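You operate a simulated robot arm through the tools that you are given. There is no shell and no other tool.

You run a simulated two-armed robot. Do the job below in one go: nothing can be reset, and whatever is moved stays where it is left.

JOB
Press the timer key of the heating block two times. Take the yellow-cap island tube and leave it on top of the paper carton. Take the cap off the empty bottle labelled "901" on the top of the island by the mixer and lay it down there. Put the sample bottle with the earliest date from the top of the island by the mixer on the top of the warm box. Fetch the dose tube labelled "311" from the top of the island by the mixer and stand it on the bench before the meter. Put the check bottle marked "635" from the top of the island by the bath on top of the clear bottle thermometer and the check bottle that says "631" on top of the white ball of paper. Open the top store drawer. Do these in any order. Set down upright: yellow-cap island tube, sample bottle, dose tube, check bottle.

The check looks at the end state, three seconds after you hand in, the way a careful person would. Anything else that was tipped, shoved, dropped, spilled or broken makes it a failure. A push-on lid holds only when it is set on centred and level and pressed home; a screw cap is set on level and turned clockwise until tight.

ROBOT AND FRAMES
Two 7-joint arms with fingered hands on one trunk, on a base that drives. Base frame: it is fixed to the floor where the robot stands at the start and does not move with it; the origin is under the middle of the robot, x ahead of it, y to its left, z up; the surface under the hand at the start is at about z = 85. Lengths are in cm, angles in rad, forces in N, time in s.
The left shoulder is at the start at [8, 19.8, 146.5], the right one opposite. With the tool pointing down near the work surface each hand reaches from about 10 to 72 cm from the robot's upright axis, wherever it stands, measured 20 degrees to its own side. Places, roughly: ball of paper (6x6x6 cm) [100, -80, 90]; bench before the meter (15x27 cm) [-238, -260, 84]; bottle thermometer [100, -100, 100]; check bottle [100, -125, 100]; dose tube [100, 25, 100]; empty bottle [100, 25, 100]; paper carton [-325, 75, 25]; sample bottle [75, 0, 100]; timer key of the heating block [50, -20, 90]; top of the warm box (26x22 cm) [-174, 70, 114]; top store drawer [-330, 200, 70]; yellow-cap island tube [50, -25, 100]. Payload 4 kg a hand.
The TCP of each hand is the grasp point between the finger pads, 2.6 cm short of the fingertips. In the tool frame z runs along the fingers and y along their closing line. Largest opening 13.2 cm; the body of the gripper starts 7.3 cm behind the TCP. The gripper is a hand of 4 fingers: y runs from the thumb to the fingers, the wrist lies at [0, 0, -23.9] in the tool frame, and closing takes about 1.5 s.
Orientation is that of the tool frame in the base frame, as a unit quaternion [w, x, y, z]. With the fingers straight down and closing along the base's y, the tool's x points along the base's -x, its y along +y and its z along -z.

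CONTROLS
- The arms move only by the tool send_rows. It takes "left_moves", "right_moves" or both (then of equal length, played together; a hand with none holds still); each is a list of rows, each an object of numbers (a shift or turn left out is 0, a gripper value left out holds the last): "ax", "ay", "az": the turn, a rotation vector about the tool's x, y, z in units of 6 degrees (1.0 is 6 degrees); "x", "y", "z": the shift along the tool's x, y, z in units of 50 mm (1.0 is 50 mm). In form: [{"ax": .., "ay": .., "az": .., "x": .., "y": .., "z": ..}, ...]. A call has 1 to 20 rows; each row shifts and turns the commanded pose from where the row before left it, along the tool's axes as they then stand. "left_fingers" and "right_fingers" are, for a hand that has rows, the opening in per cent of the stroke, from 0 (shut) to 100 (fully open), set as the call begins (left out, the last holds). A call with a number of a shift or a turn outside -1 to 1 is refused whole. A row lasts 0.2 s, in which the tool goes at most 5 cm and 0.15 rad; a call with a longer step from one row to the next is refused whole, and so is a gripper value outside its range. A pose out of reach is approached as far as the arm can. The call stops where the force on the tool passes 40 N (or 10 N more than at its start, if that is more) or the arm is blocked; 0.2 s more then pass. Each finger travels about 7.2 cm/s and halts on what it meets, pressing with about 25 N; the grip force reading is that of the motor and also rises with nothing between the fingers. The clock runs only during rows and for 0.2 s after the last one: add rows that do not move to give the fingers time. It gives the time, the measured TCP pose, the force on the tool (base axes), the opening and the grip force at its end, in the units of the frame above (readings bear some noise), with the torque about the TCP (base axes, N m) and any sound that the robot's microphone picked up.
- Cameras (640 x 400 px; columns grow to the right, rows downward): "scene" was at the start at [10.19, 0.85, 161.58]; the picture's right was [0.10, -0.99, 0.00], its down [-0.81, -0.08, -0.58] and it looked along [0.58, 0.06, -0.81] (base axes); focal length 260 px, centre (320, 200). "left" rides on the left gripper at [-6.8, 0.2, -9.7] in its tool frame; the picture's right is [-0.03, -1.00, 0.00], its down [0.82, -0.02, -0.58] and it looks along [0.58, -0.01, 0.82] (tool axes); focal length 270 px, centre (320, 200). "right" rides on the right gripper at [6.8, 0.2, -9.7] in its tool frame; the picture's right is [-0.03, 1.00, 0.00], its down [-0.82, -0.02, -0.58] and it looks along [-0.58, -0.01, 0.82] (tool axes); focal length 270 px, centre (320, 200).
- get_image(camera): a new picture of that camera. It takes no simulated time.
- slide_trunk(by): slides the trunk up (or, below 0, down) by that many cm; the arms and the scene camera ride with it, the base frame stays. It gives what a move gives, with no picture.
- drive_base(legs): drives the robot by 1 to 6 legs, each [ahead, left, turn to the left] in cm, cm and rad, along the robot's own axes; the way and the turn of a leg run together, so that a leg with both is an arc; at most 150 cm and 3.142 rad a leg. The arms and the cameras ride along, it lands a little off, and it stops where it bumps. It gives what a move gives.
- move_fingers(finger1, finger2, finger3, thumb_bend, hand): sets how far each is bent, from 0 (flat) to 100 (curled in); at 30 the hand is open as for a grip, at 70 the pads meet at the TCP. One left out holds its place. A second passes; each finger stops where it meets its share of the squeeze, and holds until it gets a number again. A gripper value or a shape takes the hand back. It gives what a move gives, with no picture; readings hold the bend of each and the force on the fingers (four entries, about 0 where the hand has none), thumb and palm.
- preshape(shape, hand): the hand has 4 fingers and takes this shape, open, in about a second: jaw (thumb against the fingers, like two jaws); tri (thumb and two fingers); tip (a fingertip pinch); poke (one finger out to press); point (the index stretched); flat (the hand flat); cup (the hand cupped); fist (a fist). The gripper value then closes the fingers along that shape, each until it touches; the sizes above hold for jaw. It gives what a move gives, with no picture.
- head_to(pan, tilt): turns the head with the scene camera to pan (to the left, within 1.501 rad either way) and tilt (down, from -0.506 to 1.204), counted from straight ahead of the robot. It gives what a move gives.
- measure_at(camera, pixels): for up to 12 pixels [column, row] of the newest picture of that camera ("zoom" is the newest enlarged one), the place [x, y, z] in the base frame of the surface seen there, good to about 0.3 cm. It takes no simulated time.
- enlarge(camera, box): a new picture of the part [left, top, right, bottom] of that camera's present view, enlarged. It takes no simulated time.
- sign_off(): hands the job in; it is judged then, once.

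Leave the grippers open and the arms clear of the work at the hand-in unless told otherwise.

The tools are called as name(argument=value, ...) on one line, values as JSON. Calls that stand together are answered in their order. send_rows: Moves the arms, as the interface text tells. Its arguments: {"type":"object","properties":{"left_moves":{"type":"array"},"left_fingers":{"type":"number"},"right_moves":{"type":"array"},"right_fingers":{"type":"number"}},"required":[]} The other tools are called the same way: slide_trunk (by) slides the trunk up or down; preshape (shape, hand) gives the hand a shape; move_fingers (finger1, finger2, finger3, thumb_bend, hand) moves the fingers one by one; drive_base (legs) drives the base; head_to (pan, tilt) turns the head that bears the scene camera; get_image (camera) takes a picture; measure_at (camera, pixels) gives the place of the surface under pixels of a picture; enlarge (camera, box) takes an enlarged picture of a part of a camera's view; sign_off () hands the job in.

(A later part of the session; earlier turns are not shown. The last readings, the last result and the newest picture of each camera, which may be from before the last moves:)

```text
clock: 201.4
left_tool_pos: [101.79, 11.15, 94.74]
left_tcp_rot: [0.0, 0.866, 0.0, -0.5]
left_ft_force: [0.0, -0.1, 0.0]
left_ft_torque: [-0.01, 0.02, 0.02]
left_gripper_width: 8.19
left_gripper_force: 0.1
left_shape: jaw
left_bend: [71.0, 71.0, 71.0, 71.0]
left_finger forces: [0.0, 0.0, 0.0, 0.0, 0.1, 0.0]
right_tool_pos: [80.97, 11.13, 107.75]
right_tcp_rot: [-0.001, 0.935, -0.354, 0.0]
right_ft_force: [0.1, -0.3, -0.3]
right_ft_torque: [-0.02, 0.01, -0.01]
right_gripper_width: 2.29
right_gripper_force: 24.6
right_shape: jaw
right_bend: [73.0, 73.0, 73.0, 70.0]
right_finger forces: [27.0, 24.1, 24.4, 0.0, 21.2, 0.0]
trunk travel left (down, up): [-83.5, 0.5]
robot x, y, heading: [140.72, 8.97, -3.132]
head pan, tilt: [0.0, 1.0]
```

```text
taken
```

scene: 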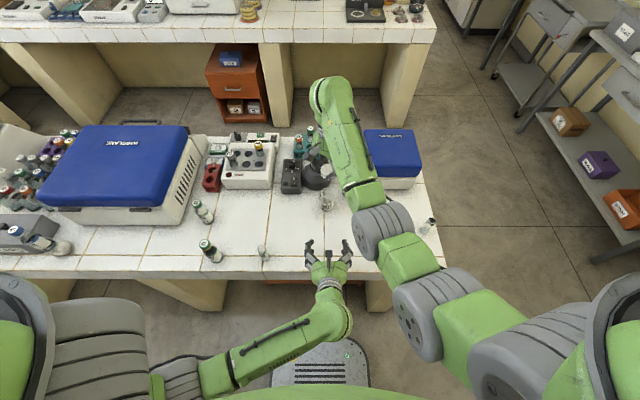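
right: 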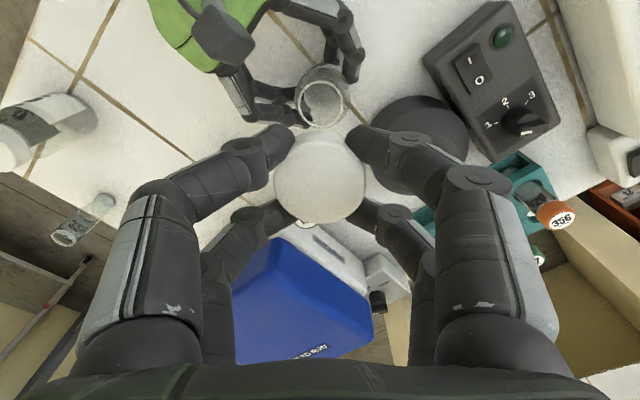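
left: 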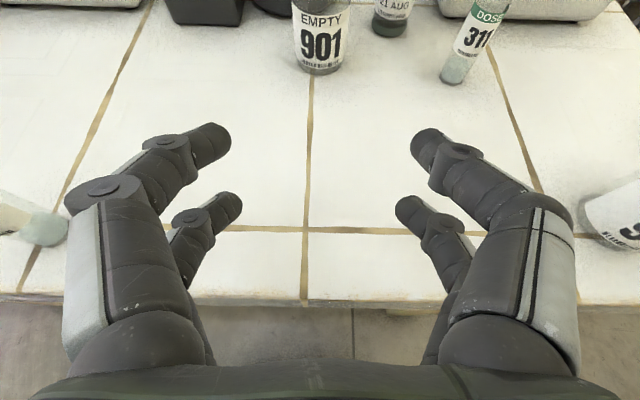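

901 stands open. I draw the left hand back off the table, 12 cm more.

send_rows(left_moves=[{"x": 0.4, "z": -0.69}, {"x": 0.4, "z": -0.69}, {"x": 0.4, "z": -0.69}, {}])

send_rows(right_moves=[{"x": 0.7, "y": -0.1}, {"x": 0.7, "y": -0.1}, {"x": 0.7, "y": -0.1}, {}])

get_image(camera="right")

get_image(camera="scene")

```text
clock: 202.4
left_tool_pos: [113.83, 11.23, 94.54]
left_tcp_rot: [0.001, 0.866, 0.002, -0.5]
left_ft_force: [-0.2, -0.8, 1.1]
left_ft_torque: [0.05, 0.01, 0.0]
left_gripper_width: 8.19
left_gripper_force: 0.0
left_shape: jaw
left_bend: [71.0, 71.0, 71.0, 71.0]
left_finger forces: [0.0, 0.0, 0.0, 0.0, 0.0, 0.0]
right_tool_pos: [80.98, 11.25, 107.83]
right_tcp_rot: [0.0, 0.935, -0.355, -0.002]
right_ft_force: [-0.3, -0.5, -1.1]
right_ft_torque: [0.0, 0.02, 0.02]
right_gripper_width: 2.29
right_gripper_force: 25.1
right_shape: jaw
right_bend: [73.0, 73.0, 73.0, 70.0]
right_finger forces: [27.1, 24.2, 24.5, 0.0, 21.3, 0.0]
trunk travel left (down, up): [-83.5, 0.5]
robot x, y, heading: [140.68, 9.0, -3.138]
head pan, tilt: [0.0, 1.0]
```

```text
clock: 203.4
left_tool_pos: [113.77, 11.26, 94.52]
left_tcp_rot: [0.001, 0.866, 0.002, -0.501]
left_ft_force: [0.1, -0.2, -0.4]
left_ft_torque: [0.02, -0.02, -0.01]
left_gripper_width: 8.17
left_gripper_force: 0.2
left_shape: jaw
left_bend: [71.0, 71.0, 71.0, 71.0]
left_finger forces: [0.0, 0.1, 0.0, 0.1, 0.0, 0.0]
right_tool_pos: [89.81, 5.4, 107.78]
right_tcp_rot: [0.0, 0.935, -0.355, 0.001]
right_ft_force: [-0.1, 0.5, -0.2]
right_ft_torque: [0.0, 0.0, 0.01]
right_gripper_width: 2.26
right_gripper_force: 24.7
right_shape: jaw
right_bend: [73.0, 73.0, 73.0, 70.0]
right_finger forces: [27.7, 25.1, 25.1, 0.0, 22.0, 0.0]
trunk travel left (down, up): [-83.5, 0.5]
robot x, y, heading: [140.5, 8.92, -3.14]
head pan, tilt: [0.0, 1.0]
```

```text
taken
```

right: 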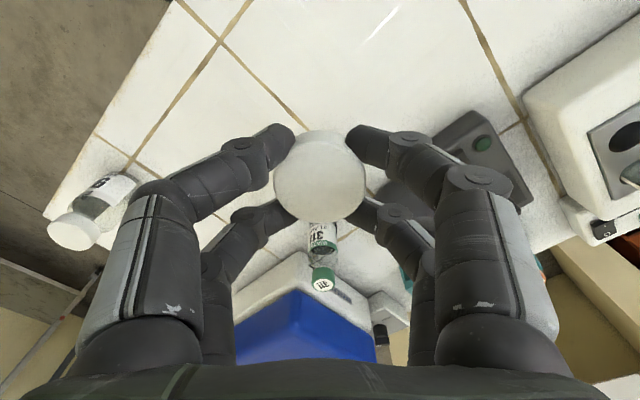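

```text
taken
```

scene: 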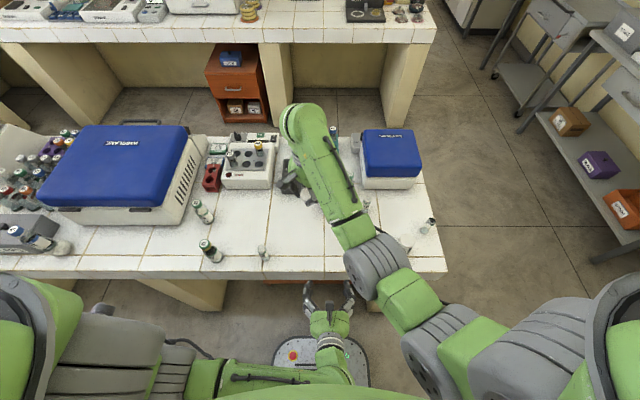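

Below is clear table at [89.8,5.4]. I lower the cap to about 1.5 cm above the table, then gently down.

send_rows(right_moves=[{"z": 0.8}, {"z": 0.8}, {"z": 0.8}, {"z": 0.8}, {"z": 0.2}, {}])

get_image(camera="right")

```text
clock: 204.8
left_tool_pos: [113.82, 11.19, 94.48]
left_tcp_rot: [0.001, 0.866, 0.002, -0.5]
left_ft_force: [-0.7, 0.4, 0.3]
left_ft_torque: [0.0, -0.03, 0.01]
left_gripper_width: 8.17
left_gripper_force: 0.0
left_shape: jaw
left_bend: [71.0, 71.0, 71.0, 71.0]
left_finger forces: [0.0, 0.1, 0.0, 0.0, 0.0, 0.0]
right_tool_pos: [89.96, 5.23, 90.86]
right_tcp_rot: [0.001, 0.935, -0.355, -0.001]
right_ft_force: [0.0, 0.0, 0.2]
right_ft_torque: [0.01, 0.01, 0.01]
right_gripper_width: 2.22
right_gripper_force: 25.1
right_shape: jaw
right_bend: [73.0, 73.0, 73.0, 70.0]
right_finger forces: [29.2, 26.9, 26.4, 0.0, 23.7, 0.0]
trunk travel left (down, up): [-83.5, 0.5]
robot x, y, heading: [141.0, 9.1, -3.137]
head pan, tilt: [0.0, 1.0]
```

```text
taken
```

right: 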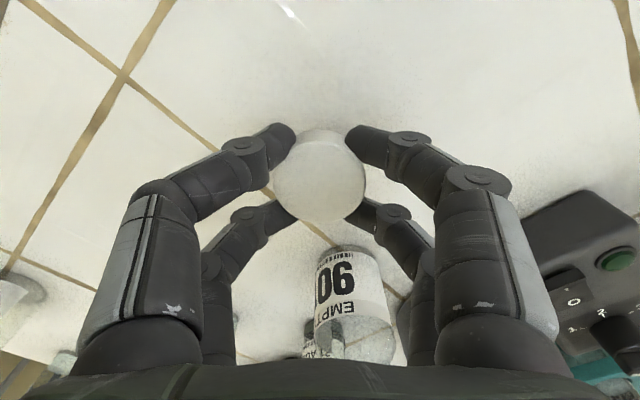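

Lower the remaining ~2 cm in small steps.

send_rows(right_moves=[{"z": 0.1}, {"z": 0.1}, {"z": 0.1}, {"z": 0.06}, {}])

```text
clock: 206.0
left_tool_pos: [113.72, 11.15, 94.46]
left_tcp_rot: [0.001, 0.866, 0.002, -0.501]
left_ft_force: [0.5, 0.2, -0.6]
left_ft_torque: [0.0, 0.0, 0.0]
left_gripper_width: 8.17
left_gripper_force: 0.0
left_shape: jaw
left_bend: [71.0, 71.0, 71.0, 71.0]
left_finger forces: [0.1, 0.1, 0.0, 0.0, 0.0, 0.0]
right_tool_pos: [89.92, 5.26, 88.96]
right_tcp_rot: [0.001, 0.935, -0.354, 0.0]
right_ft_force: [-0.5, -0.2, 0.1]
right_ft_torque: [-0.03, -0.01, 0.01]
right_gripper_width: 2.23
right_gripper_force: 25.2
right_shape: jaw
right_bend: [73.0, 73.0, 73.0, 70.0]
right_finger forces: [29.2, 27.2, 26.5, 0.0, 23.8, 0.0]
trunk travel left (down, up): [-83.5, 0.5]
robot x, y, heading: [140.32, 8.83, -3.138]
head pan, tilt: [0.0, 1.0]
```

send_rows(right_moves=[{"z": 0.05}, {"z": 0.05}, {}])

```text
clock: 206.8
left_tool_pos: [113.81, 11.17, 94.46]
left_tcp_rot: [0.001, 0.866, 0.002, -0.5]
left_ft_force: [0.4, -0.3, 1.1]
left_ft_torque: [-0.03, -0.01, 0.01]
left_gripper_width: 8.14
left_gripper_force: 0.1
left_shape: jaw
left_bend: [71.0, 71.0, 71.0, 71.0]
left_finger forces: [0.1, 0.1, 0.0, 0.1, 0.0, 0.1]
right_tool_pos: [89.74, 5.12, 88.69]
right_tcp_rot: [0.0, 0.935, -0.355, -0.001]
right_ft_force: [0.1, 0.5, 0.5]
right_ft_torque: [0.0, 0.03, 0.0]
right_gripper_width: 2.25
right_gripper_force: 24.8
right_shape: jaw
right_bend: [73.0, 73.0, 73.0, 70.0]
right_finger forces: [29.3, 27.2, 26.6, 0.0, 24.0, 0.1]
trunk travel left (down, up): [-83.5, 0.5]
robot x, y, heading: [140.56, 9.1, -3.137]
head pan, tilt: [0.0, 1.0]
```

Not yet touching (TCP z 88.6). A little further.

send_rows(right_moves=[{"z": 0.05}, {"z": 0.05}, {}])

get_image(camera="right")

```text
clock: 207.6
left_tool_pos: [113.73, 11.13, 94.46]
left_tcp_rot: [0.002, 0.866, 0.003, -0.5]
left_ft_force: [-0.8, -0.2, -0.3]
left_ft_torque: [-0.03, 0.03, -0.03]
left_gripper_width: 8.16
left_gripper_force: 0.0
left_shape: jaw
left_bend: [71.0, 71.0, 71.0, 71.0]
left_finger forces: [0.1, 0.0, 0.1, 0.1, 0.0, 0.0]
right_tool_pos: [89.89, 5.35, 88.04]
right_tcp_rot: [0.0, 0.935, -0.354, 0.0]
right_ft_force: [-0.3, 0.4, -0.6]
right_ft_torque: [-0.01, 0.01, 0.03]
right_gripper_width: 2.21
right_gripper_force: 25.1
right_shape: jaw
right_bend: [73.0, 73.0, 73.0, 70.0]
right_finger forces: [29.3, 27.3, 26.6, 0.1, 23.9, 0.0]
trunk travel left (down, up): [-83.5, 0.5]
robot x, y, heading: [140.59, 8.79, -3.138]
head pan, tilt: [0.0, 1.0]
```

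```text
taken
```

right: 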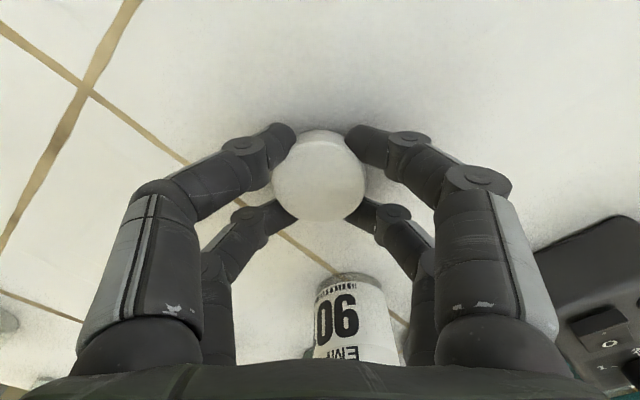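

Still no contact at 88.0; continue carefully.

send_rows(right_moves=[{"z": 0.04}, {"z": 0.04}, {}])

```text
clock: 208.4
left_tool_pos: [113.67, 11.13, 94.52]
left_tcp_rot: [0.0, 0.866, 0.001, -0.501]
left_ft_force: [0.1, 1.2, -0.5]
left_ft_torque: [0.03, 0.0, 0.0]
left_gripper_width: 8.15
left_gripper_force: 0.1
left_shape: jaw
left_bend: [71.0, 71.0, 71.0, 71.0]
left_finger forces: [0.1, 0.0, 0.0, 0.0, 0.0, 0.0]
right_tool_pos: [89.87, 5.31, 87.65]
right_tcp_rot: [-0.002, 0.935, -0.354, -0.001]
right_ft_force: [0.0, -0.3, -0.7]
right_ft_torque: [0.01, -0.02, 0.01]
right_gripper_width: 2.24
right_gripper_force: 25.3
right_shape: jaw
right_bend: [73.0, 73.0, 73.0, 70.0]
right_finger forces: [29.5, 27.3, 26.6, 0.0, 24.0, 0.0]
trunk travel left (down, up): [-83.5, 0.5]
robot x, y, heading: [140.62, 9.13, -3.135]
head pan, tilt: [0.0, 1.0]
```

send_rows(right_moves=[{"z": 0.04}, {"z": 0.04}, {}])

measure_at(camera="right", pixels=[[320, 185], [320, 150], [280, 150], [360, 150], [320, 135]])

```text
clock: 209.2
left_tool_pos: [113.99, 11.3, 94.52]
left_tcp_rot: [0.001, 0.865, 0.001, -0.502]
left_ft_force: [0.9, 0.3, -0.3]
left_ft_torque: [-0.01, 0.0, 0.05]
left_gripper_width: 8.18
left_gripper_force: 0.0
left_shape: jaw
left_bend: [71.0, 71.0, 71.0, 71.0]
left_finger forces: [0.1, 0.0, 0.1, 0.0, 0.0, 0.0]
right_tool_pos: [89.92, 5.28, 87.69]
right_tcp_rot: [0.003, 0.935, -0.355, -0.003]
right_ft_force: [-0.6, 3.8, 23.5]
right_ft_torque: [0.05, -0.32, 0.03]
right_gripper_width: 2.29
right_gripper_force: 24.8
right_shape: jaw
right_bend: [73.0, 73.0, 73.0, 70.0]
right_finger forces: [36.8, 28.9, 30.1, 0.0, 39.7, 0.0]
trunk travel left (down, up): [-83.5, 0.5]
robot x, y, heading: [140.74, 8.98, -3.137]
head pan, tilt: [0.0, 1.0]
```

```text
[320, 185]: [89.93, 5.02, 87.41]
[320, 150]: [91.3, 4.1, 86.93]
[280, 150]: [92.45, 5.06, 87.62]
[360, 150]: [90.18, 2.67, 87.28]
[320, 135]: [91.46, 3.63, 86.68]
```

Touched (23 N). I ease up 0.3 cm and open the right hand.

send_rows(right_moves=[{"z": -0.06}, {}])

send_rows(right_moves=[{}, {}, {}, {}, {}], right_fingers=50)

send_rows(right_moves=[{"z": -0.4}, {"z": -0.8}, {"z": -0.8}, {"z": -0.8}, {"z": -0.8}, {}])

get_image(camera="right")

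```text
clock: 209.8
left_tool_pos: [113.78, 11.15, 94.48]
left_tcp_rot: [0.0, 0.865, 0.001, -0.501]
left_ft_force: [-0.3, 1.0, -1.4]
left_ft_torque: [0.02, 0.01, 0.0]
left_gripper_width: 8.17
left_gripper_force: 0.0
left_shape: jaw
left_bend: [71.0, 71.0, 71.0, 71.0]
left_finger forces: [0.1, 0.0, 0.0, 0.0, 0.0, 0.0]
right_tool_pos: [89.95, 5.2, 87.66]
right_tcp_rot: [0.001, 0.935, -0.354, -0.001]
right_ft_force: [-5.8, 1.1, 12.6]
right_ft_torque: [-0.05, 0.05, -0.04]
right_gripper_width: 2.26
right_gripper_force: 24.6
right_shape: jaw
right_bend: [73.0, 73.0, 73.0, 70.0]
right_finger forces: [38.7, 29.6, 30.5, 0.0, 31.5, 0.1]
trunk travel left (down, up): [-83.5, 0.5]
robot x, y, heading: [140.38, 8.83, -3.14]
head pan, tilt: [0.0, 1.0]
```

```text
clock: 211.0
left_tool_pos: [113.87, 11.1, 94.47]
left_tcp_rot: [0.0, 0.865, 0.001, -0.501]
left_ft_force: [-0.2, -0.2, 0.0]
left_ft_torque: [-0.02, 0.02, 0.01]
left_gripper_width: 8.15
left_gripper_force: 0.1
left_shape: jaw
left_bend: [71.0, 71.0, 71.0, 71.0]
left_finger forces: [0.0, 0.1, 0.1, 0.0, 0.0, 0.0]
right_tool_pos: [90.09, 5.17, 87.6]
right_tcp_rot: [0.0, 0.935, -0.354, -0.002]
right_ft_force: [1.6, -0.4, 9.7]
right_ft_torque: [-0.03, 0.03, 0.0]
right_gripper_width: 6.24
right_gripper_force: 0.1
right_shape: jaw
right_bend: [74.0, 74.0, 74.0, 70.0]
right_finger forces: [3.3, 2.9, 3.5, 0.1, 0.1, 0.1]
trunk travel left (down, up): [-83.5, 0.5]
robot x, y, heading: [140.4, 8.89, -3.137]
head pan, tilt: [0.0, 1.0]
```

```text
clock: 212.4
left_tool_pos: [113.81, 11.14, 94.45]
left_tcp_rot: [0.0, 0.866, 0.001, -0.5]
left_ft_force: [0.4, 0.1, -0.4]
left_ft_torque: [-0.01, -0.01, -0.02]
left_gripper_width: 8.19
left_gripper_force: 0.0
left_shape: jaw
left_bend: [71.0, 71.0, 71.0, 71.0]
left_finger forces: [0.0, 0.0, 0.0, 0.0, 0.1, 0.0]
right_tool_pos: [89.85, 5.24, 105.64]
right_tcp_rot: [0.001, 0.935, -0.354, -0.001]
right_ft_force: [-0.1, 0.2, 0.6]
right_ft_torque: [-0.01, 0.01, 0.0]
right_gripper_width: 6.56
right_gripper_force: 0.1
right_shape: jaw
right_bend: [73.0, 73.0, 73.0, 70.0]
right_finger forces: [0.1, 0.0, 0.0, 0.0, 0.0, 0.1]
trunk travel left (down, up): [-83.5, 0.5]
robot x, y, heading: [141.09, 9.05, -3.135]
head pan, tilt: [0.0, 1.0]
```

```text
taken
```

right: 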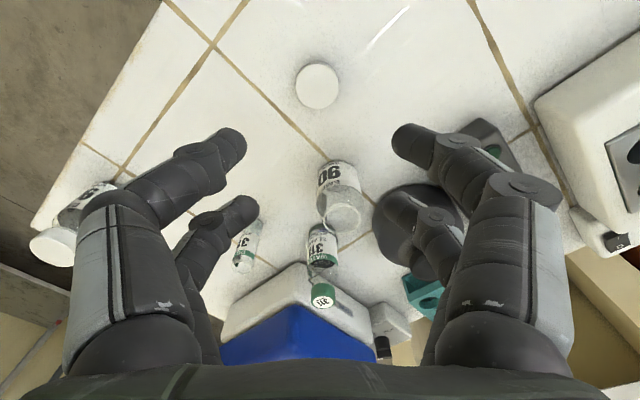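

The cap lies on the table by the mixer. Before taking water 311 I inspect its neck closely, since a dark hook-like line shows there.

enlarge(camera="right", box=[280, 200, 370, 320])

get_image(camera="scene")

enlarge(camera="scene", box=[330, 150, 390, 230])

```text
3.33 times, centred on (325, 260) of right
```

zoom: 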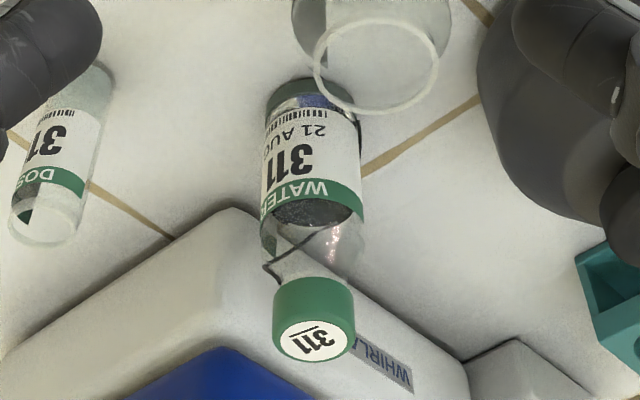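

```text
taken
```

scene: 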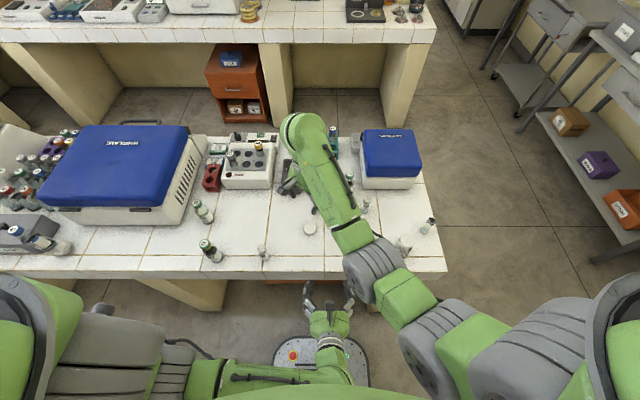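

```text
5.00 times, centred on (360, 190) of scene
```

zoom: 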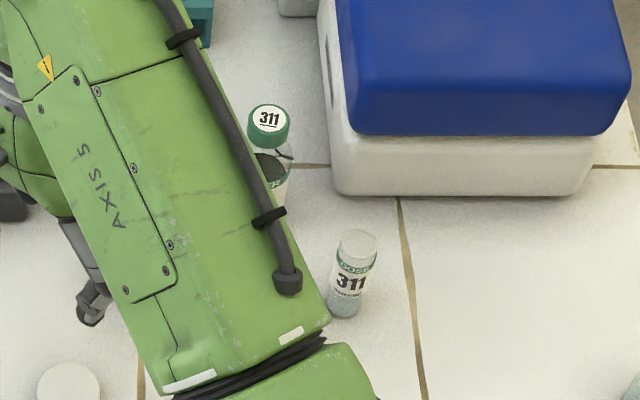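

The line looks like a hairline crack on that bottle; it's still the earliest date, so I'll handle it gently. Measure its cap and the dose tube from the right camera.

measure_at(camera="right", pixels=[[319, 302], [313, 302], [325, 302], [323, 240], [322, 262], [245, 255], [243, 268], [250, 245]])

```text
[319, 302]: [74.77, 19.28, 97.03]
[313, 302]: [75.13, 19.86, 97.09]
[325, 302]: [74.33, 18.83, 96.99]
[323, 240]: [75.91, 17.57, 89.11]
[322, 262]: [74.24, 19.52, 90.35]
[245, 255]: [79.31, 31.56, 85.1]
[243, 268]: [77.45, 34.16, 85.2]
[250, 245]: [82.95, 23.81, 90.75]
```

I move the right hand over water 311 at about [75.1,19.0].

send_rows(right_moves=[{"x": -0.81, "y": -0.02, "z": -0.1}, {"x": -0.81, "y": -0.02, "z": -0.1}, {"x": -0.81, "y": -0.02, "z": -0.1}, {"x": -0.81, "y": -0.02, "z": -0.1}, {"x": -0.8, "y": -0.03, "z": -0.1}, {}])

get_image(camera="right")

```text
clock: 213.8
left_tool_pos: [113.72, 11.13, 94.53]
left_tcp_rot: [0.002, 0.866, 0.002, -0.501]
left_ft_force: [0.7, -0.2, -0.3]
left_ft_torque: [-0.03, -0.01, -0.03]
left_gripper_width: 8.15
left_gripper_force: 0.1
left_shape: jaw
left_bend: [71.0, 71.0, 71.0, 71.0]
left_finger forces: [0.0, 0.0, 0.1, 0.0, 0.0, 0.1]
right_tool_pos: [75.13, 19.07, 108.3]
right_tcp_rot: [-0.001, 0.935, -0.355, -0.001]
right_ft_force: [0.3, -0.1, 0.1]
right_ft_torque: [0.01, 0.02, 0.01]
right_gripper_width: 6.56
right_gripper_force: 0.1
right_shape: jaw
right_bend: [73.0, 73.0, 73.0, 70.0]
right_finger forces: [0.0, 0.0, 0.0, 0.0, 0.1, 0.0]
trunk travel left (down, up): [-83.5, 0.5]
robot x, y, heading: [140.25, 9.31, -3.134]
head pan, tilt: [0.0, 1.0]
```

```text
taken
```

right: 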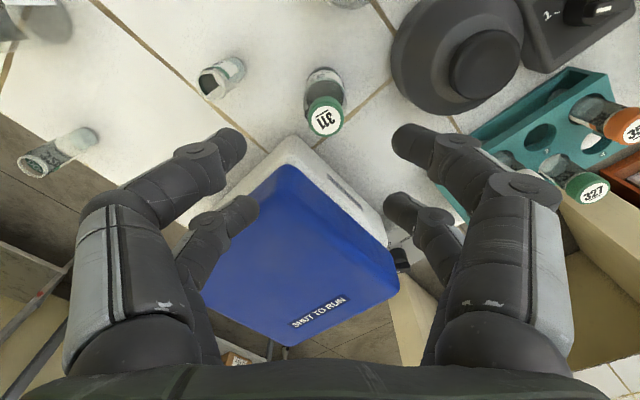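

The bottle is 0.5 cm toward tool +y. I also measure the blue box's lid height for clearance.

measure_at(camera="right", pixels=[[290, 160], [300, 230], [250, 270], [340, 200], [235, 190], [370, 240], [324, 118], [330, 125], [222, 75], [455, 60]])

```text
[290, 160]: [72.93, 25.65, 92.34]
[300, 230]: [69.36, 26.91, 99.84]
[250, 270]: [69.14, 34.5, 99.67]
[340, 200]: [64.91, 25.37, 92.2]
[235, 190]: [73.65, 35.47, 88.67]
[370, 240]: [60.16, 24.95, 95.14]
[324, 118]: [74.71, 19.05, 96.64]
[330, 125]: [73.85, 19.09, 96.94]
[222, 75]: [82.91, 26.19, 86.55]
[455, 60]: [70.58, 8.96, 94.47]
```

Lid top is 99.8 and its corner is 5 cm from my hand's midline — fine. Shift slightly and lower 11 cm.

send_rows(right_moves=[{"x": -0.055, "y": 0.067}, {"z": 0.7}, {"z": 0.8}, {"z": 0.7}, {}])

get_image(camera="right")

```text
clock: 215.0
left_tool_pos: [113.77, 11.27, 94.48]
left_tcp_rot: [0.001, 0.866, 0.001, -0.501]
left_ft_force: [-0.4, 0.1, -0.7]
left_ft_torque: [-0.01, -0.03, 0.02]
left_gripper_width: 8.17
left_gripper_force: 0.0
left_shape: jaw
left_bend: [71.0, 71.0, 71.0, 71.0]
left_finger forces: [0.0, 0.0, 0.0, 0.0, 0.1, 0.1]
right_tool_pos: [74.57, 19.04, 97.18]
right_tcp_rot: [0.0, 0.935, -0.355, -0.001]
right_ft_force: [0.2, 0.8, 0.6]
right_ft_torque: [-0.04, -0.03, -0.01]
right_gripper_width: 6.54
right_gripper_force: 0.0
right_shape: jaw
right_bend: [73.0, 73.0, 73.0, 70.0]
right_finger forces: [0.1, 0.0, 0.1, 0.0, 0.1, 0.1]
trunk travel left (down, up): [-83.5, 0.5]
robot x, y, heading: [140.28, 9.08, -3.136]
head pan, tilt: [0.0, 1.0]
```

```text
taken
```

right: 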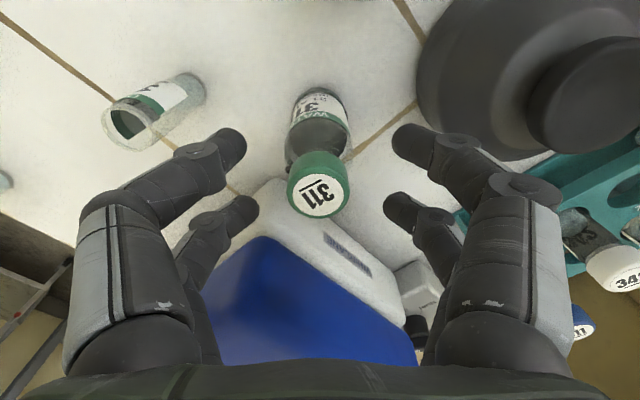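

Centred. Lower to TCP z≈92.

send_rows(right_moves=[{"z": 0.4}, {"z": 0.4}, {"z": 0.22}, {}])

get_image(camera="right")

```text
clock: 216.0
left_tool_pos: [113.7, 11.06, 94.37]
left_tcp_rot: [0.001, 0.865, 0.001, -0.501]
left_ft_force: [-0.1, -0.3, 0.4]
left_ft_torque: [0.01, 0.03, 0.02]
left_gripper_width: 8.15
left_gripper_force: 0.1
left_shape: jaw
left_bend: [71.0, 71.0, 71.0, 71.0]
left_finger forces: [0.1, 0.0, 0.1, 0.1, 0.0, 0.0]
right_tool_pos: [74.8, 18.91, 92.13]
right_tcp_rot: [0.001, 0.935, -0.355, 0.0]
right_ft_force: [-0.7, 0.0, 1.0]
right_ft_torque: [0.02, -0.03, -0.03]
right_gripper_width: 6.58
right_gripper_force: 0.1
right_shape: jaw
right_bend: [73.0, 73.0, 73.0, 70.0]
right_finger forces: [0.1, 0.0, 0.0, 0.1, 0.0, 0.0]
trunk travel left (down, up): [-83.5, 0.5]
robot x, y, heading: [140.54, 9.1, -3.143]
head pan, tilt: [0.0, 1.0]
```

```text
taken
```

right: 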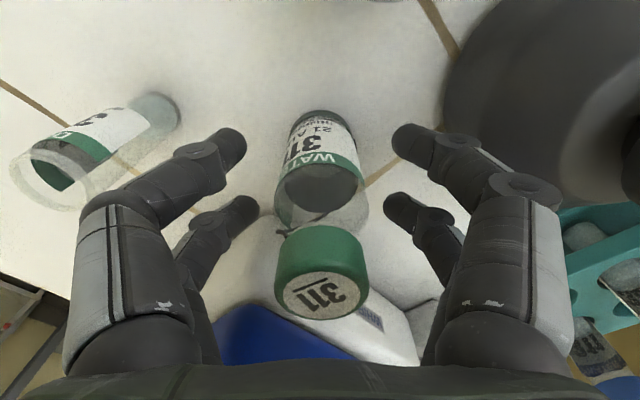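

Close gently to about 13 % (just at the bottle's width).

send_rows(right_moves=[{}, {}, {}, {}, {}, {}, {}], right_fingers=13)

get_image(camera="right")

```text
clock: 217.6
left_tool_pos: [113.76, 11.11, 94.31]
left_tcp_rot: [0.001, 0.865, 0.001, -0.501]
left_ft_force: [0.4, -0.2, 1.0]
left_ft_torque: [-0.02, -0.01, 0.02]
left_gripper_width: 8.17
left_gripper_force: 0.2
left_shape: jaw
left_bend: [71.0, 71.0, 71.0, 71.0]
left_finger forces: [0.1, 0.1, 0.0, 0.0, 0.0, 0.1]
right_tool_pos: [74.71, 18.96, 92.11]
right_tcp_rot: [0.001, 0.935, -0.354, 0.0]
right_ft_force: [0.2, 0.3, -0.7]
right_ft_torque: [-0.01, 0.01, -0.02]
right_gripper_width: 1.69
right_gripper_force: 25.7
right_shape: jaw
right_bend: [73.0, 73.0, 73.0, 70.0]
right_finger forces: [24.9, 22.7, 22.2, 0.0, 19.4, 0.0]
trunk travel left (down, up): [-83.5, 0.5]
robot x, y, heading: [140.55, 9.01, -3.133]
head pan, tilt: [0.0, 1.0]
```

```text
taken
```

right: 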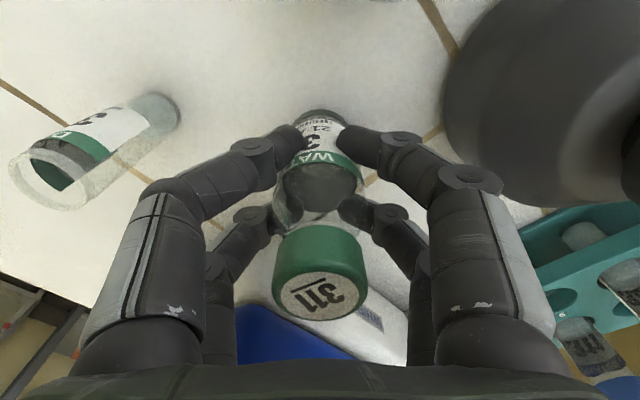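

Held. Lift slowly, straight up.

send_rows(right_moves=[{"z": -0.2}, {"z": -0.5}, {"z": -0.8}, {"z": -0.8}, {"z": -0.8}, {}])

get_image(camera="right")

get_image(camera="scene")

```text
clock: 219.0
left_tool_pos: [113.65, 11.26, 94.4]
left_tcp_rot: [0.0, 0.865, 0.001, -0.501]
left_ft_force: [-0.5, -0.3, 0.8]
left_ft_torque: [-0.05, 0.04, 0.0]
left_gripper_width: 8.14
left_gripper_force: 0.1
left_shape: jaw
left_bend: [71.0, 71.0, 71.0, 71.0]
left_finger forces: [0.0, 0.1, 0.0, 0.1, 0.1, 0.0]
right_tool_pos: [74.63, 19.01, 107.51]
right_tcp_rot: [0.0, 0.935, -0.354, 0.0]
right_ft_force: [-1.0, 0.4, -0.7]
right_ft_torque: [0.02, 0.0, 0.03]
right_gripper_width: 1.64
right_gripper_force: 24.9
right_shape: jaw
right_bend: [73.0, 73.0, 73.0, 70.0]
right_finger forces: [26.1, 25.1, 22.9, 0.0, 21.2, 0.0]
trunk travel left (down, up): [-83.5, 0.5]
robot x, y, heading: [140.8, 9.22, -3.137]
head pan, tilt: [0.0, 1.0]
```

```text
taken
```

right: 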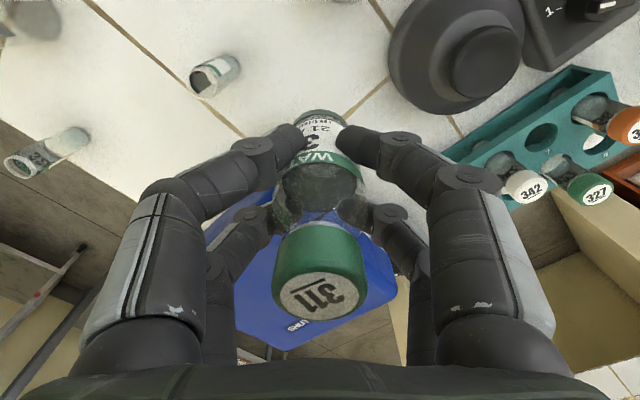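

```text
taken
```

scene: 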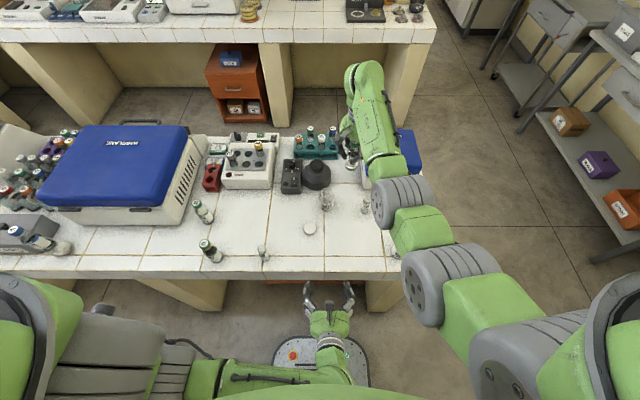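

Sample bottle in hand. I pull the right hand back 14 cm and straighten it, then raise the left hand to vertical.

send_rows(right_moves=[{"x": 0.7, "y": -0.618, "z": -0.1}, {"x": 0.7, "y": -0.618, "z": -0.1}, {"x": 0.7, "y": -0.618, "z": -0.1}, {"az": -1.0}, {"az": -1.0}, {"az": -1.0}, {"az": -1.0}, {"az": -1.0}, {"az": -1.0}, {"az": -0.9}, {}])

get_image(camera="scene")

```text
clock: 221.4
left_tool_pos: [113.74, 11.23, 94.45]
left_tcp_rot: [0.0, 0.866, 0.001, -0.5]
left_ft_force: [-0.1, 0.0, 0.2]
left_ft_torque: [0.01, 0.02, -0.01]
left_gripper_width: 8.18
left_gripper_force: 0.0
left_shape: jaw
left_bend: [71.0, 71.0, 71.0, 71.0]
left_finger forces: [0.1, 0.0, 0.0, 0.1, 0.0, 0.0]
right_tool_pos: [88.74, 18.9, 108.97]
right_tcp_rot: [0.001, 1.0, -0.001, -0.002]
right_ft_force: [0.0, 0.0, 0.3]
right_ft_torque: [0.01, -0.01, 0.04]
right_gripper_width: 1.62
right_gripper_force: 24.8
right_shape: jaw
right_bend: [73.0, 73.0, 73.0, 70.0]
right_finger forces: [27.1, 26.7, 24.2, 0.0, 22.8, 0.0]
trunk travel left (down, up): [-83.5, 0.5]
robot x, y, heading: [140.75, 8.99, -3.138]
head pan, tilt: [0.0, 1.0]
```

```text
taken
```

scene: 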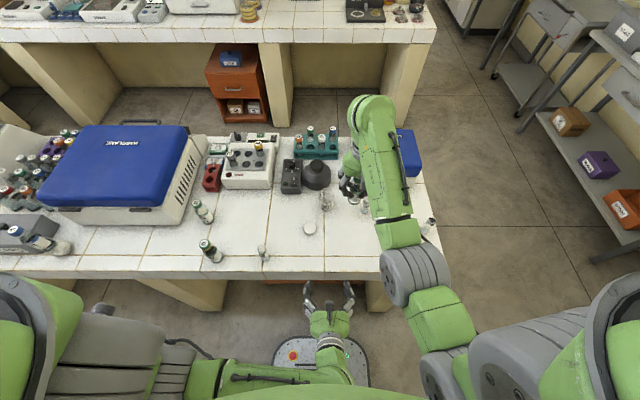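

Drive 31 cm to my right (+y) so the dose tube is on my left side.

drive_base(legs=[[0, -31, 0]])

get_image(camera="scene")

enlarge(camera="scene", box=[230, 150, 350, 250])

```text
clock: 223.5
left_tool_pos: [113.56, 41.95, 94.51]
left_tcp_rot: [-0.002, 0.865, -0.001, -0.501]
left_ft_force: [-0.6, -0.1, 0.1]
left_ft_torque: [-0.03, 0.04, 0.0]
left_gripper_width: 8.15
left_gripper_force: 0.1
left_shape: jaw
left_bend: [71.0, 71.0, 71.0, 71.0]
left_finger forces: [0.0, 0.0, 0.0, 0.1, 0.0, 0.1]
right_tool_pos: [88.8, 49.9, 108.98]
right_tcp_rot: [0.0, 1.0, -0.003, -0.002]
right_ft_force: [0.8, 0.6, -0.2]
right_ft_torque: [0.0, -0.03, 0.03]
right_gripper_width: 1.63
right_gripper_force: 25.4
right_shape: jaw
right_bend: [73.0, 73.0, 73.0, 70.0]
right_finger forces: [27.2, 26.8, 24.3, 0.0, 22.8, 0.1]
trunk travel left (down, up): [-83.5, 0.5]
robot x, y, heading: [140.68, 40.1, 3.142]
head pan, tilt: [0.0, 1.0]
```

```text
taken
```

scene: 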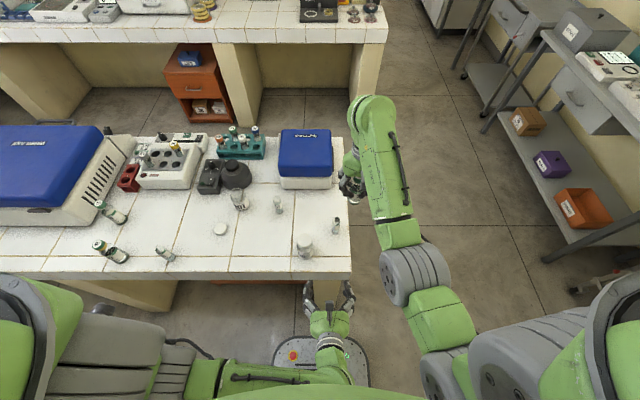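

```text
4.00 times, centred on (290, 200) of scene
```

zoom: 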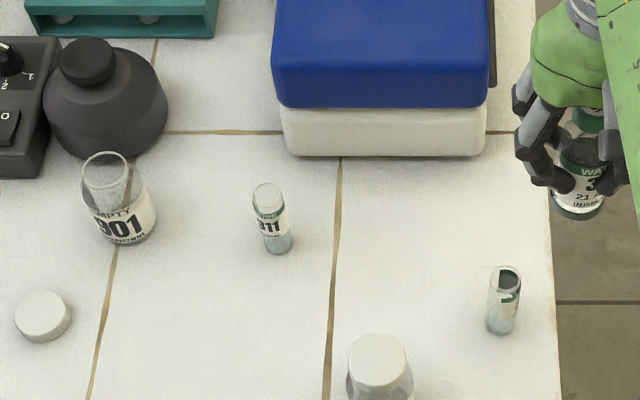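

The dose tube 311 stands free. I bring the left hand forward and up to about [100,30,104], then turn it vertical.

send_rows(left_moves=[{"x": -0.6, "y": 0.48, "z": 0.28}, {"x": -0.6, "y": 0.48, "z": 0.28}, {"x": -0.6, "y": 0.48, "z": 0.28}, {"x": -0.6, "y": 0.48, "z": 0.28}, {"x": -0.6, "y": 0.48, "z": 0.28}, {"ay": 1}, {"ay": 1}, {"ay": 1}, {"ay": 1}, {"ay": 1}, {"ay": 1}, {"ay": 1}, {"ay": 1}, {"ay": 1}, {"ay": 1}, {}], left_fingers=40)

send_rows(left_moves=[{"az": -0.94}, {"az": -0.94}, {"az": -0.94}, {"az": -0.94}, {"az": -0.94}, {"az": -0.94}, {"az": -0.93}, {"az": -0.93}, {}])

get_image(camera="left")

get_image(camera="scene")

```text
clock: 226.9
left_tool_pos: [100.06, 30.18, 103.96]
left_tcp_rot: [0.001, 1.0, 0.0, 0.0]
left_ft_force: [0.6, -0.2, 0.1]
left_ft_torque: [0.01, 0.02, -0.01]
left_gripper_width: 5.32
left_gripper_force: 0.0
left_shape: jaw
left_bend: [73.0, 73.0, 73.0, 70.0]
left_finger forces: [0.0, 0.0, 0.0, 0.0, 0.0, 0.0]
right_tool_pos: [88.78, 50.12, 109.04]
right_tcp_rot: [0.0, 1.0, -0.003, -0.001]
right_ft_force: [0.4, -0.6, -1.1]
right_ft_torque: [0.0, 0.01, 0.02]
right_gripper_width: 1.65
right_gripper_force: 25.1
right_shape: jaw
right_bend: [73.0, 73.0, 73.0, 70.0]
right_finger forces: [27.3, 26.8, 24.4, 0.0, 22.9, 0.0]
trunk travel left (down, up): [-83.5, 0.5]
robot x, y, heading: [140.36, 39.99, 3.143]
head pan, tilt: [0.0, 1.0]
```

```text
clock: 228.9
left_tool_pos: [100.19, 30.14, 103.93]
left_tcp_rot: [0.0, 0.924, 0.383, -0.001]
left_ft_force: [0.7, -0.4, -0.2]
left_ft_torque: [0.01, -0.02, 0.01]
left_gripper_width: 5.35
left_gripper_force: 0.1
left_shape: jaw
left_bend: [73.0, 73.0, 73.0, 70.0]
left_finger forces: [0.0, 0.1, 0.0, 0.0, 0.1, 0.0]
right_tool_pos: [88.66, 50.07, 108.95]
right_tcp_rot: [0.0, 1.0, -0.003, -0.001]
right_ft_force: [-0.6, -0.7, -0.2]
right_ft_torque: [-0.03, 0.03, 0.01]
right_gripper_width: 1.61
right_gripper_force: 25.0
right_shape: jaw
right_bend: [73.0, 73.0, 73.0, 70.0]
right_finger forces: [27.3, 26.9, 24.6, 0.0, 23.0, 0.1]
trunk travel left (down, up): [-83.5, 0.5]
robot x, y, heading: [140.51, 39.59, 3.141]
head pan, tilt: [0.0, 1.0]
```

```text
taken
```

left: 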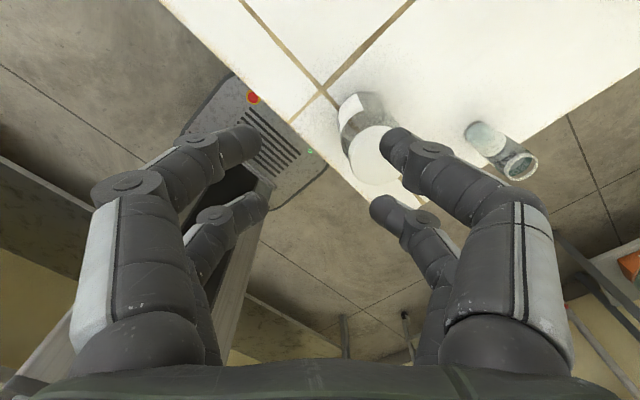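

```text
taken
```

scene: 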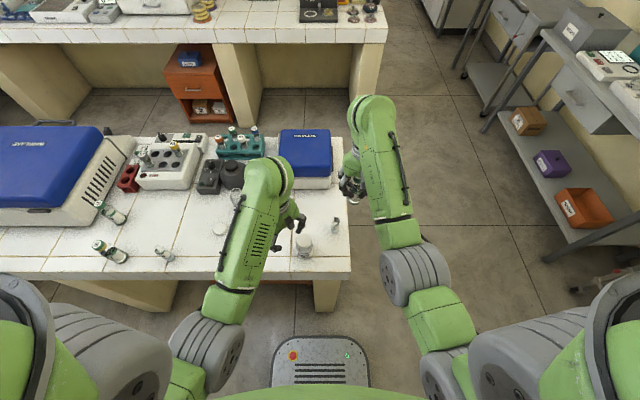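

I move the left hand over the dose tube at height and look with both cameras.

send_rows(left_moves=[{"x": -0.8, "y": -0.453}, {"x": -0.8, "y": -0.453}, {"x": -0.8, "y": -0.453}, {"x": -0.8, "y": -0.453}, {}])

get_image(camera="left")

enlarge(camera="scene", box=[210, 120, 350, 240])

```text
clock: 230.1
left_tool_pos: [82.11, 25.41, 104.24]
left_tcp_rot: [0.001, 0.924, 0.382, -0.001]
left_ft_force: [-0.7, -0.1, 0.2]
left_ft_torque: [0.0, -0.02, 0.01]
left_gripper_width: 5.31
left_gripper_force: 0.1
left_shape: jaw
left_bend: [73.0, 73.0, 73.0, 70.0]
left_finger forces: [0.0, 0.0, 0.0, 0.2, 0.1, 0.0]
right_tool_pos: [88.74, 50.08, 108.95]
right_tcp_rot: [0.001, 1.0, -0.003, -0.001]
right_ft_force: [1.1, 0.5, -1.3]
right_ft_torque: [-0.03, 0.01, 0.05]
right_gripper_width: 1.6
right_gripper_force: 25.0
right_shape: jaw
right_bend: [73.0, 73.0, 73.0, 70.0]
right_finger forces: [27.3, 27.1, 24.9, 0.1, 22.9, 0.0]
trunk travel left (down, up): [-83.5, 0.5]
robot x, y, heading: [140.62, 39.8, 3.142]
head pan, tilt: [0.0, 1.0]
```

```text
taken
```

left: 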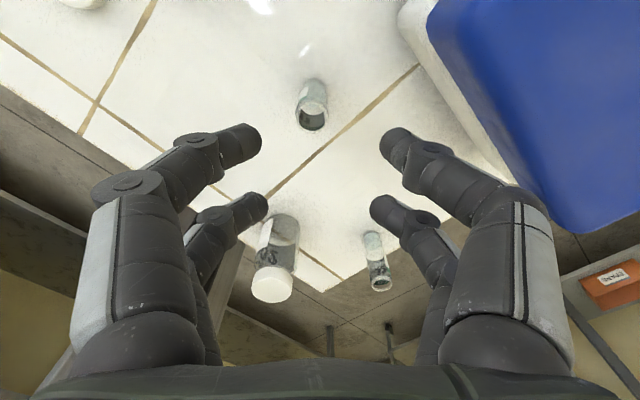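

```text
3.33 times, centred on (280, 180) of scene
```

zoom: 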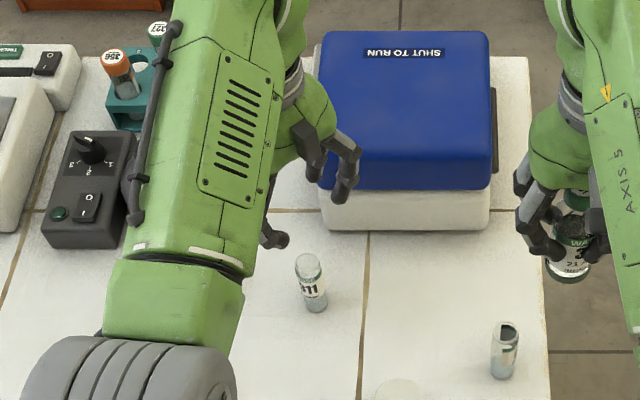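

The tube mouth is at (311,117), i.e. 0.7 cm toward tool +y and 0.35 toward +x. I correct and lower 8 cm.

send_rows(left_moves=[{"x": 0.07, "y": 0.144}, {"z": 0.6}, {"z": 0.6}, {"z": 0.4}, {}])

get_image(camera="left")

```text
clock: 231.3
left_tool_pos: [83.22, 25.37, 96.1]
left_tcp_rot: [0.0, 0.924, 0.383, -0.001]
left_ft_force: [-0.2, -0.2, 0.1]
left_ft_torque: [0.02, 0.03, -0.01]
left_gripper_width: 5.31
left_gripper_force: 0.2
left_shape: jaw
left_bend: [73.0, 73.0, 73.0, 70.0]
left_finger forces: [0.0, 0.1, 0.1, 0.1, 0.0, 0.1]
right_tool_pos: [88.8, 50.06, 108.97]
right_tcp_rot: [-0.001, 1.0, -0.004, -0.001]
right_ft_force: [0.0, 0.1, -0.4]
right_ft_torque: [0.02, 0.0, 0.03]
right_gripper_width: 1.6
right_gripper_force: 25.0
right_shape: jaw
right_bend: [73.0, 73.0, 73.0, 70.0]
right_finger forces: [27.5, 27.0, 24.9, 0.0, 22.9, 0.1]
trunk travel left (down, up): [-83.5, 0.5]
robot x, y, heading: [140.4, 40.19, 3.141]
head pan, tilt: [0.0, 1.0]
```

```text
taken
```

left: 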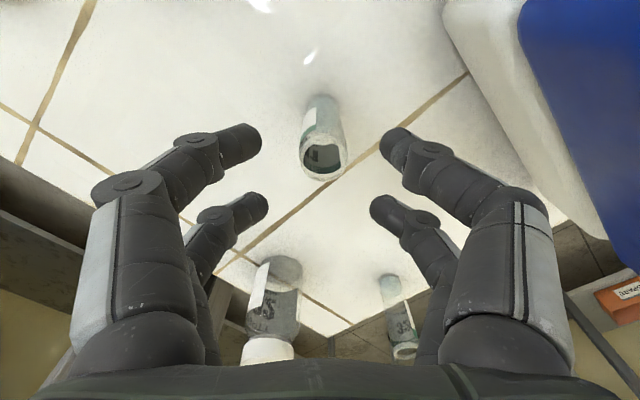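

Well aligned. Lower another 6.5 cm.

send_rows(left_moves=[{"z": 0.5}, {"z": 0.5}, {"z": 0.3}, {}])

get_image(camera="left")

```text
clock: 232.3
left_tool_pos: [83.06, 25.23, 89.49]
left_tcp_rot: [0.001, 0.924, 0.382, -0.001]
left_ft_force: [-0.2, -0.7, -0.1]
left_ft_torque: [0.01, 0.01, 0.0]
left_gripper_width: 5.32
left_gripper_force: 0.1
left_shape: jaw
left_bend: [73.0, 73.0, 73.0, 70.0]
left_finger forces: [0.0, 0.0, 0.0, 0.0, 0.0, 0.0]
right_tool_pos: [88.73, 50.11, 109.0]
right_tcp_rot: [0.0, 1.0, -0.003, -0.001]
right_ft_force: [-0.8, -0.3, -0.7]
right_ft_torque: [0.02, 0.02, 0.03]
right_gripper_width: 1.62
right_gripper_force: 25.0
right_shape: jaw
right_bend: [73.0, 73.0, 73.0, 70.0]
right_finger forces: [27.6, 27.1, 25.0, 0.0, 23.0, 0.0]
trunk travel left (down, up): [-83.5, 0.5]
robot x, y, heading: [140.32, 39.85, 3.137]
head pan, tilt: [0.0, 1.0]
```

```text
taken
```

left: 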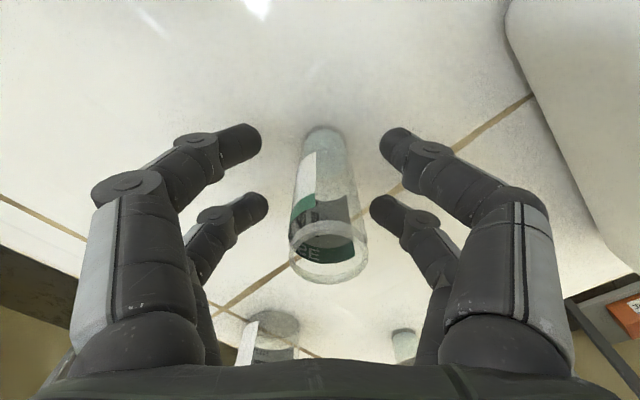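

Centred round the tube. Close the left hand on it.

send_rows(left_moves=[{}, {}, {}, {}, {}, {}, {}], left_fingers=3)

get_image(camera="left")

```text
clock: 233.9
left_tool_pos: [83.16, 25.14, 89.49]
left_tcp_rot: [0.001, 0.924, 0.382, -0.001]
left_ft_force: [-0.3, -0.2, 0.4]
left_ft_torque: [-0.02, 0.02, 0.03]
left_gripper_width: 0.04
left_gripper_force: 24.9
left_shape: jaw
left_bend: [70.0, 69.0, 69.0, 69.0]
left_finger forces: [0.1, 0.0, 0.1, 0.0, 0.0, 0.0]
right_tool_pos: [88.8, 50.2, 109.02]
right_tcp_rot: [0.0, 1.0, -0.004, -0.001]
right_ft_force: [-0.6, 0.3, -0.7]
right_ft_torque: [0.01, 0.0, 0.0]
right_gripper_width: 1.62
right_gripper_force: 24.6
right_shape: jaw
right_bend: [73.0, 73.0, 73.0, 70.0]
right_finger forces: [27.5, 27.1, 25.1, 0.0, 23.0, 0.0]
trunk travel left (down, up): [-83.5, 0.5]
robot x, y, heading: [140.88, 40.21, 3.14]
head pan, tilt: [0.0, 1.0]
```

```text
taken
```

left: 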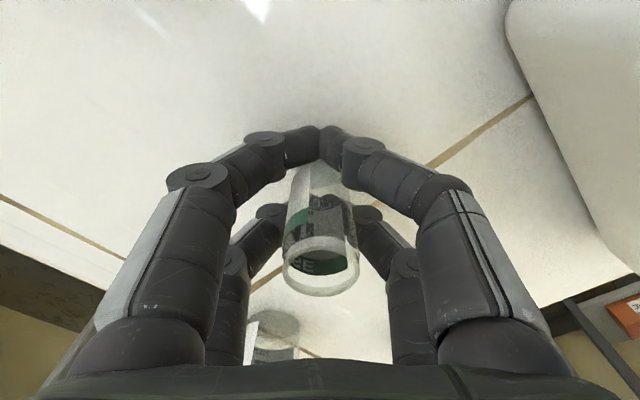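

The fingers closed before and behind the thin tube without touching it (forces 0). I open again and measure finger positions to grip the tube with one finger pair instead.

measure_at(camera="left", pixels=[[305, 140], [340, 140], [272, 215], [360, 215], [320, 290], [300, 265], [340, 265], [322, 175], [265, 140], [380, 150]])

send_rows(left_moves=[{}, {}, {}, {}], left_fingers=45)

get_image(camera="left")

```text
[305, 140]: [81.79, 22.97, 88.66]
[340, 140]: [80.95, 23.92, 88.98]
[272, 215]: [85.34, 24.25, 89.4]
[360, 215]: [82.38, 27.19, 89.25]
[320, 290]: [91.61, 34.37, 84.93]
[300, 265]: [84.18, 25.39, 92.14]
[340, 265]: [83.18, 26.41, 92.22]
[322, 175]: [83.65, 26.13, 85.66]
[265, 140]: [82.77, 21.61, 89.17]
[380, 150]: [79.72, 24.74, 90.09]
```

```text
clock: 234.9
left_tool_pos: [83.06, 25.3, 89.52]
left_tcp_rot: [0.0, 0.924, 0.382, -0.001]
left_ft_force: [-0.1, -0.7, 0.3]
left_ft_torque: [0.01, 0.01, -0.03]
left_gripper_width: 5.89
left_gripper_force: 0.1
left_shape: jaw
left_bend: [73.0, 73.0, 73.0, 70.0]
left_finger forces: [0.1, 0.0, 0.1, 0.0, 0.1, 0.1]
right_tool_pos: [88.63, 50.03, 109.04]
right_tcp_rot: [0.0, 1.0, -0.003, -0.001]
right_ft_force: [-0.6, -0.9, -1.2]
right_ft_torque: [0.01, -0.03, 0.04]
right_gripper_width: 1.63
right_gripper_force: 25.2
right_shape: jaw
right_bend: [73.0, 73.0, 73.0, 70.0]
right_finger forces: [27.6, 27.1, 25.0, 0.0, 23.0, 0.0]
trunk travel left (down, up): [-83.5, 0.5]
robot x, y, heading: [140.81, 39.77, 3.14]
head pan, tilt: [0.0, 1.0]
```

```text
taken
```

left: 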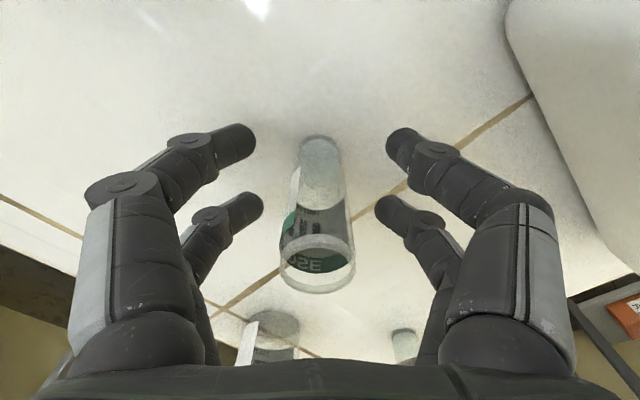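

I measure the tube's rim and base now to centre one finger pair on it.

measure_at(camera="left", pixels=[[281, 265], [354, 265], [317, 240], [300, 235], [335, 235], [320, 145], [303, 160], [342, 165], [235, 140], [405, 145], [250, 205], [390, 205]])

enlarge(camera="left", box=[230, 110, 420, 310])

```text
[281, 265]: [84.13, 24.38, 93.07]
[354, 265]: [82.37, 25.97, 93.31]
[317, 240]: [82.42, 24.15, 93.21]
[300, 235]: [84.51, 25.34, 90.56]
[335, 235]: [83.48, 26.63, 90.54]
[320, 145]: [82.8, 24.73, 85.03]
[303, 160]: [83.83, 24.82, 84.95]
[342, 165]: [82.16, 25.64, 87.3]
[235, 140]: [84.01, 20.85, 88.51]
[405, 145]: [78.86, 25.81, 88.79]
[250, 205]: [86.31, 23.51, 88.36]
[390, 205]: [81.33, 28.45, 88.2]
```

```text
2.00 times, centred on (325, 210) of left
```

zoom: 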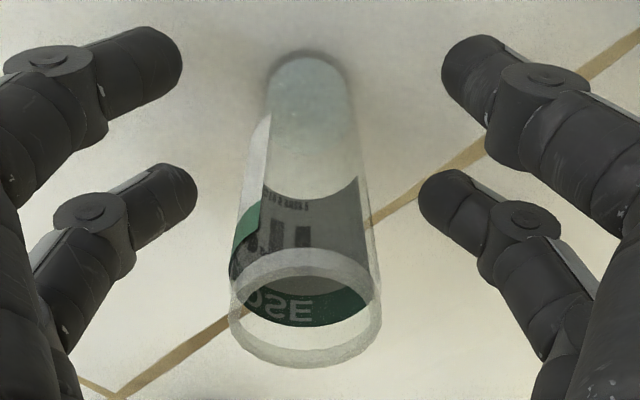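

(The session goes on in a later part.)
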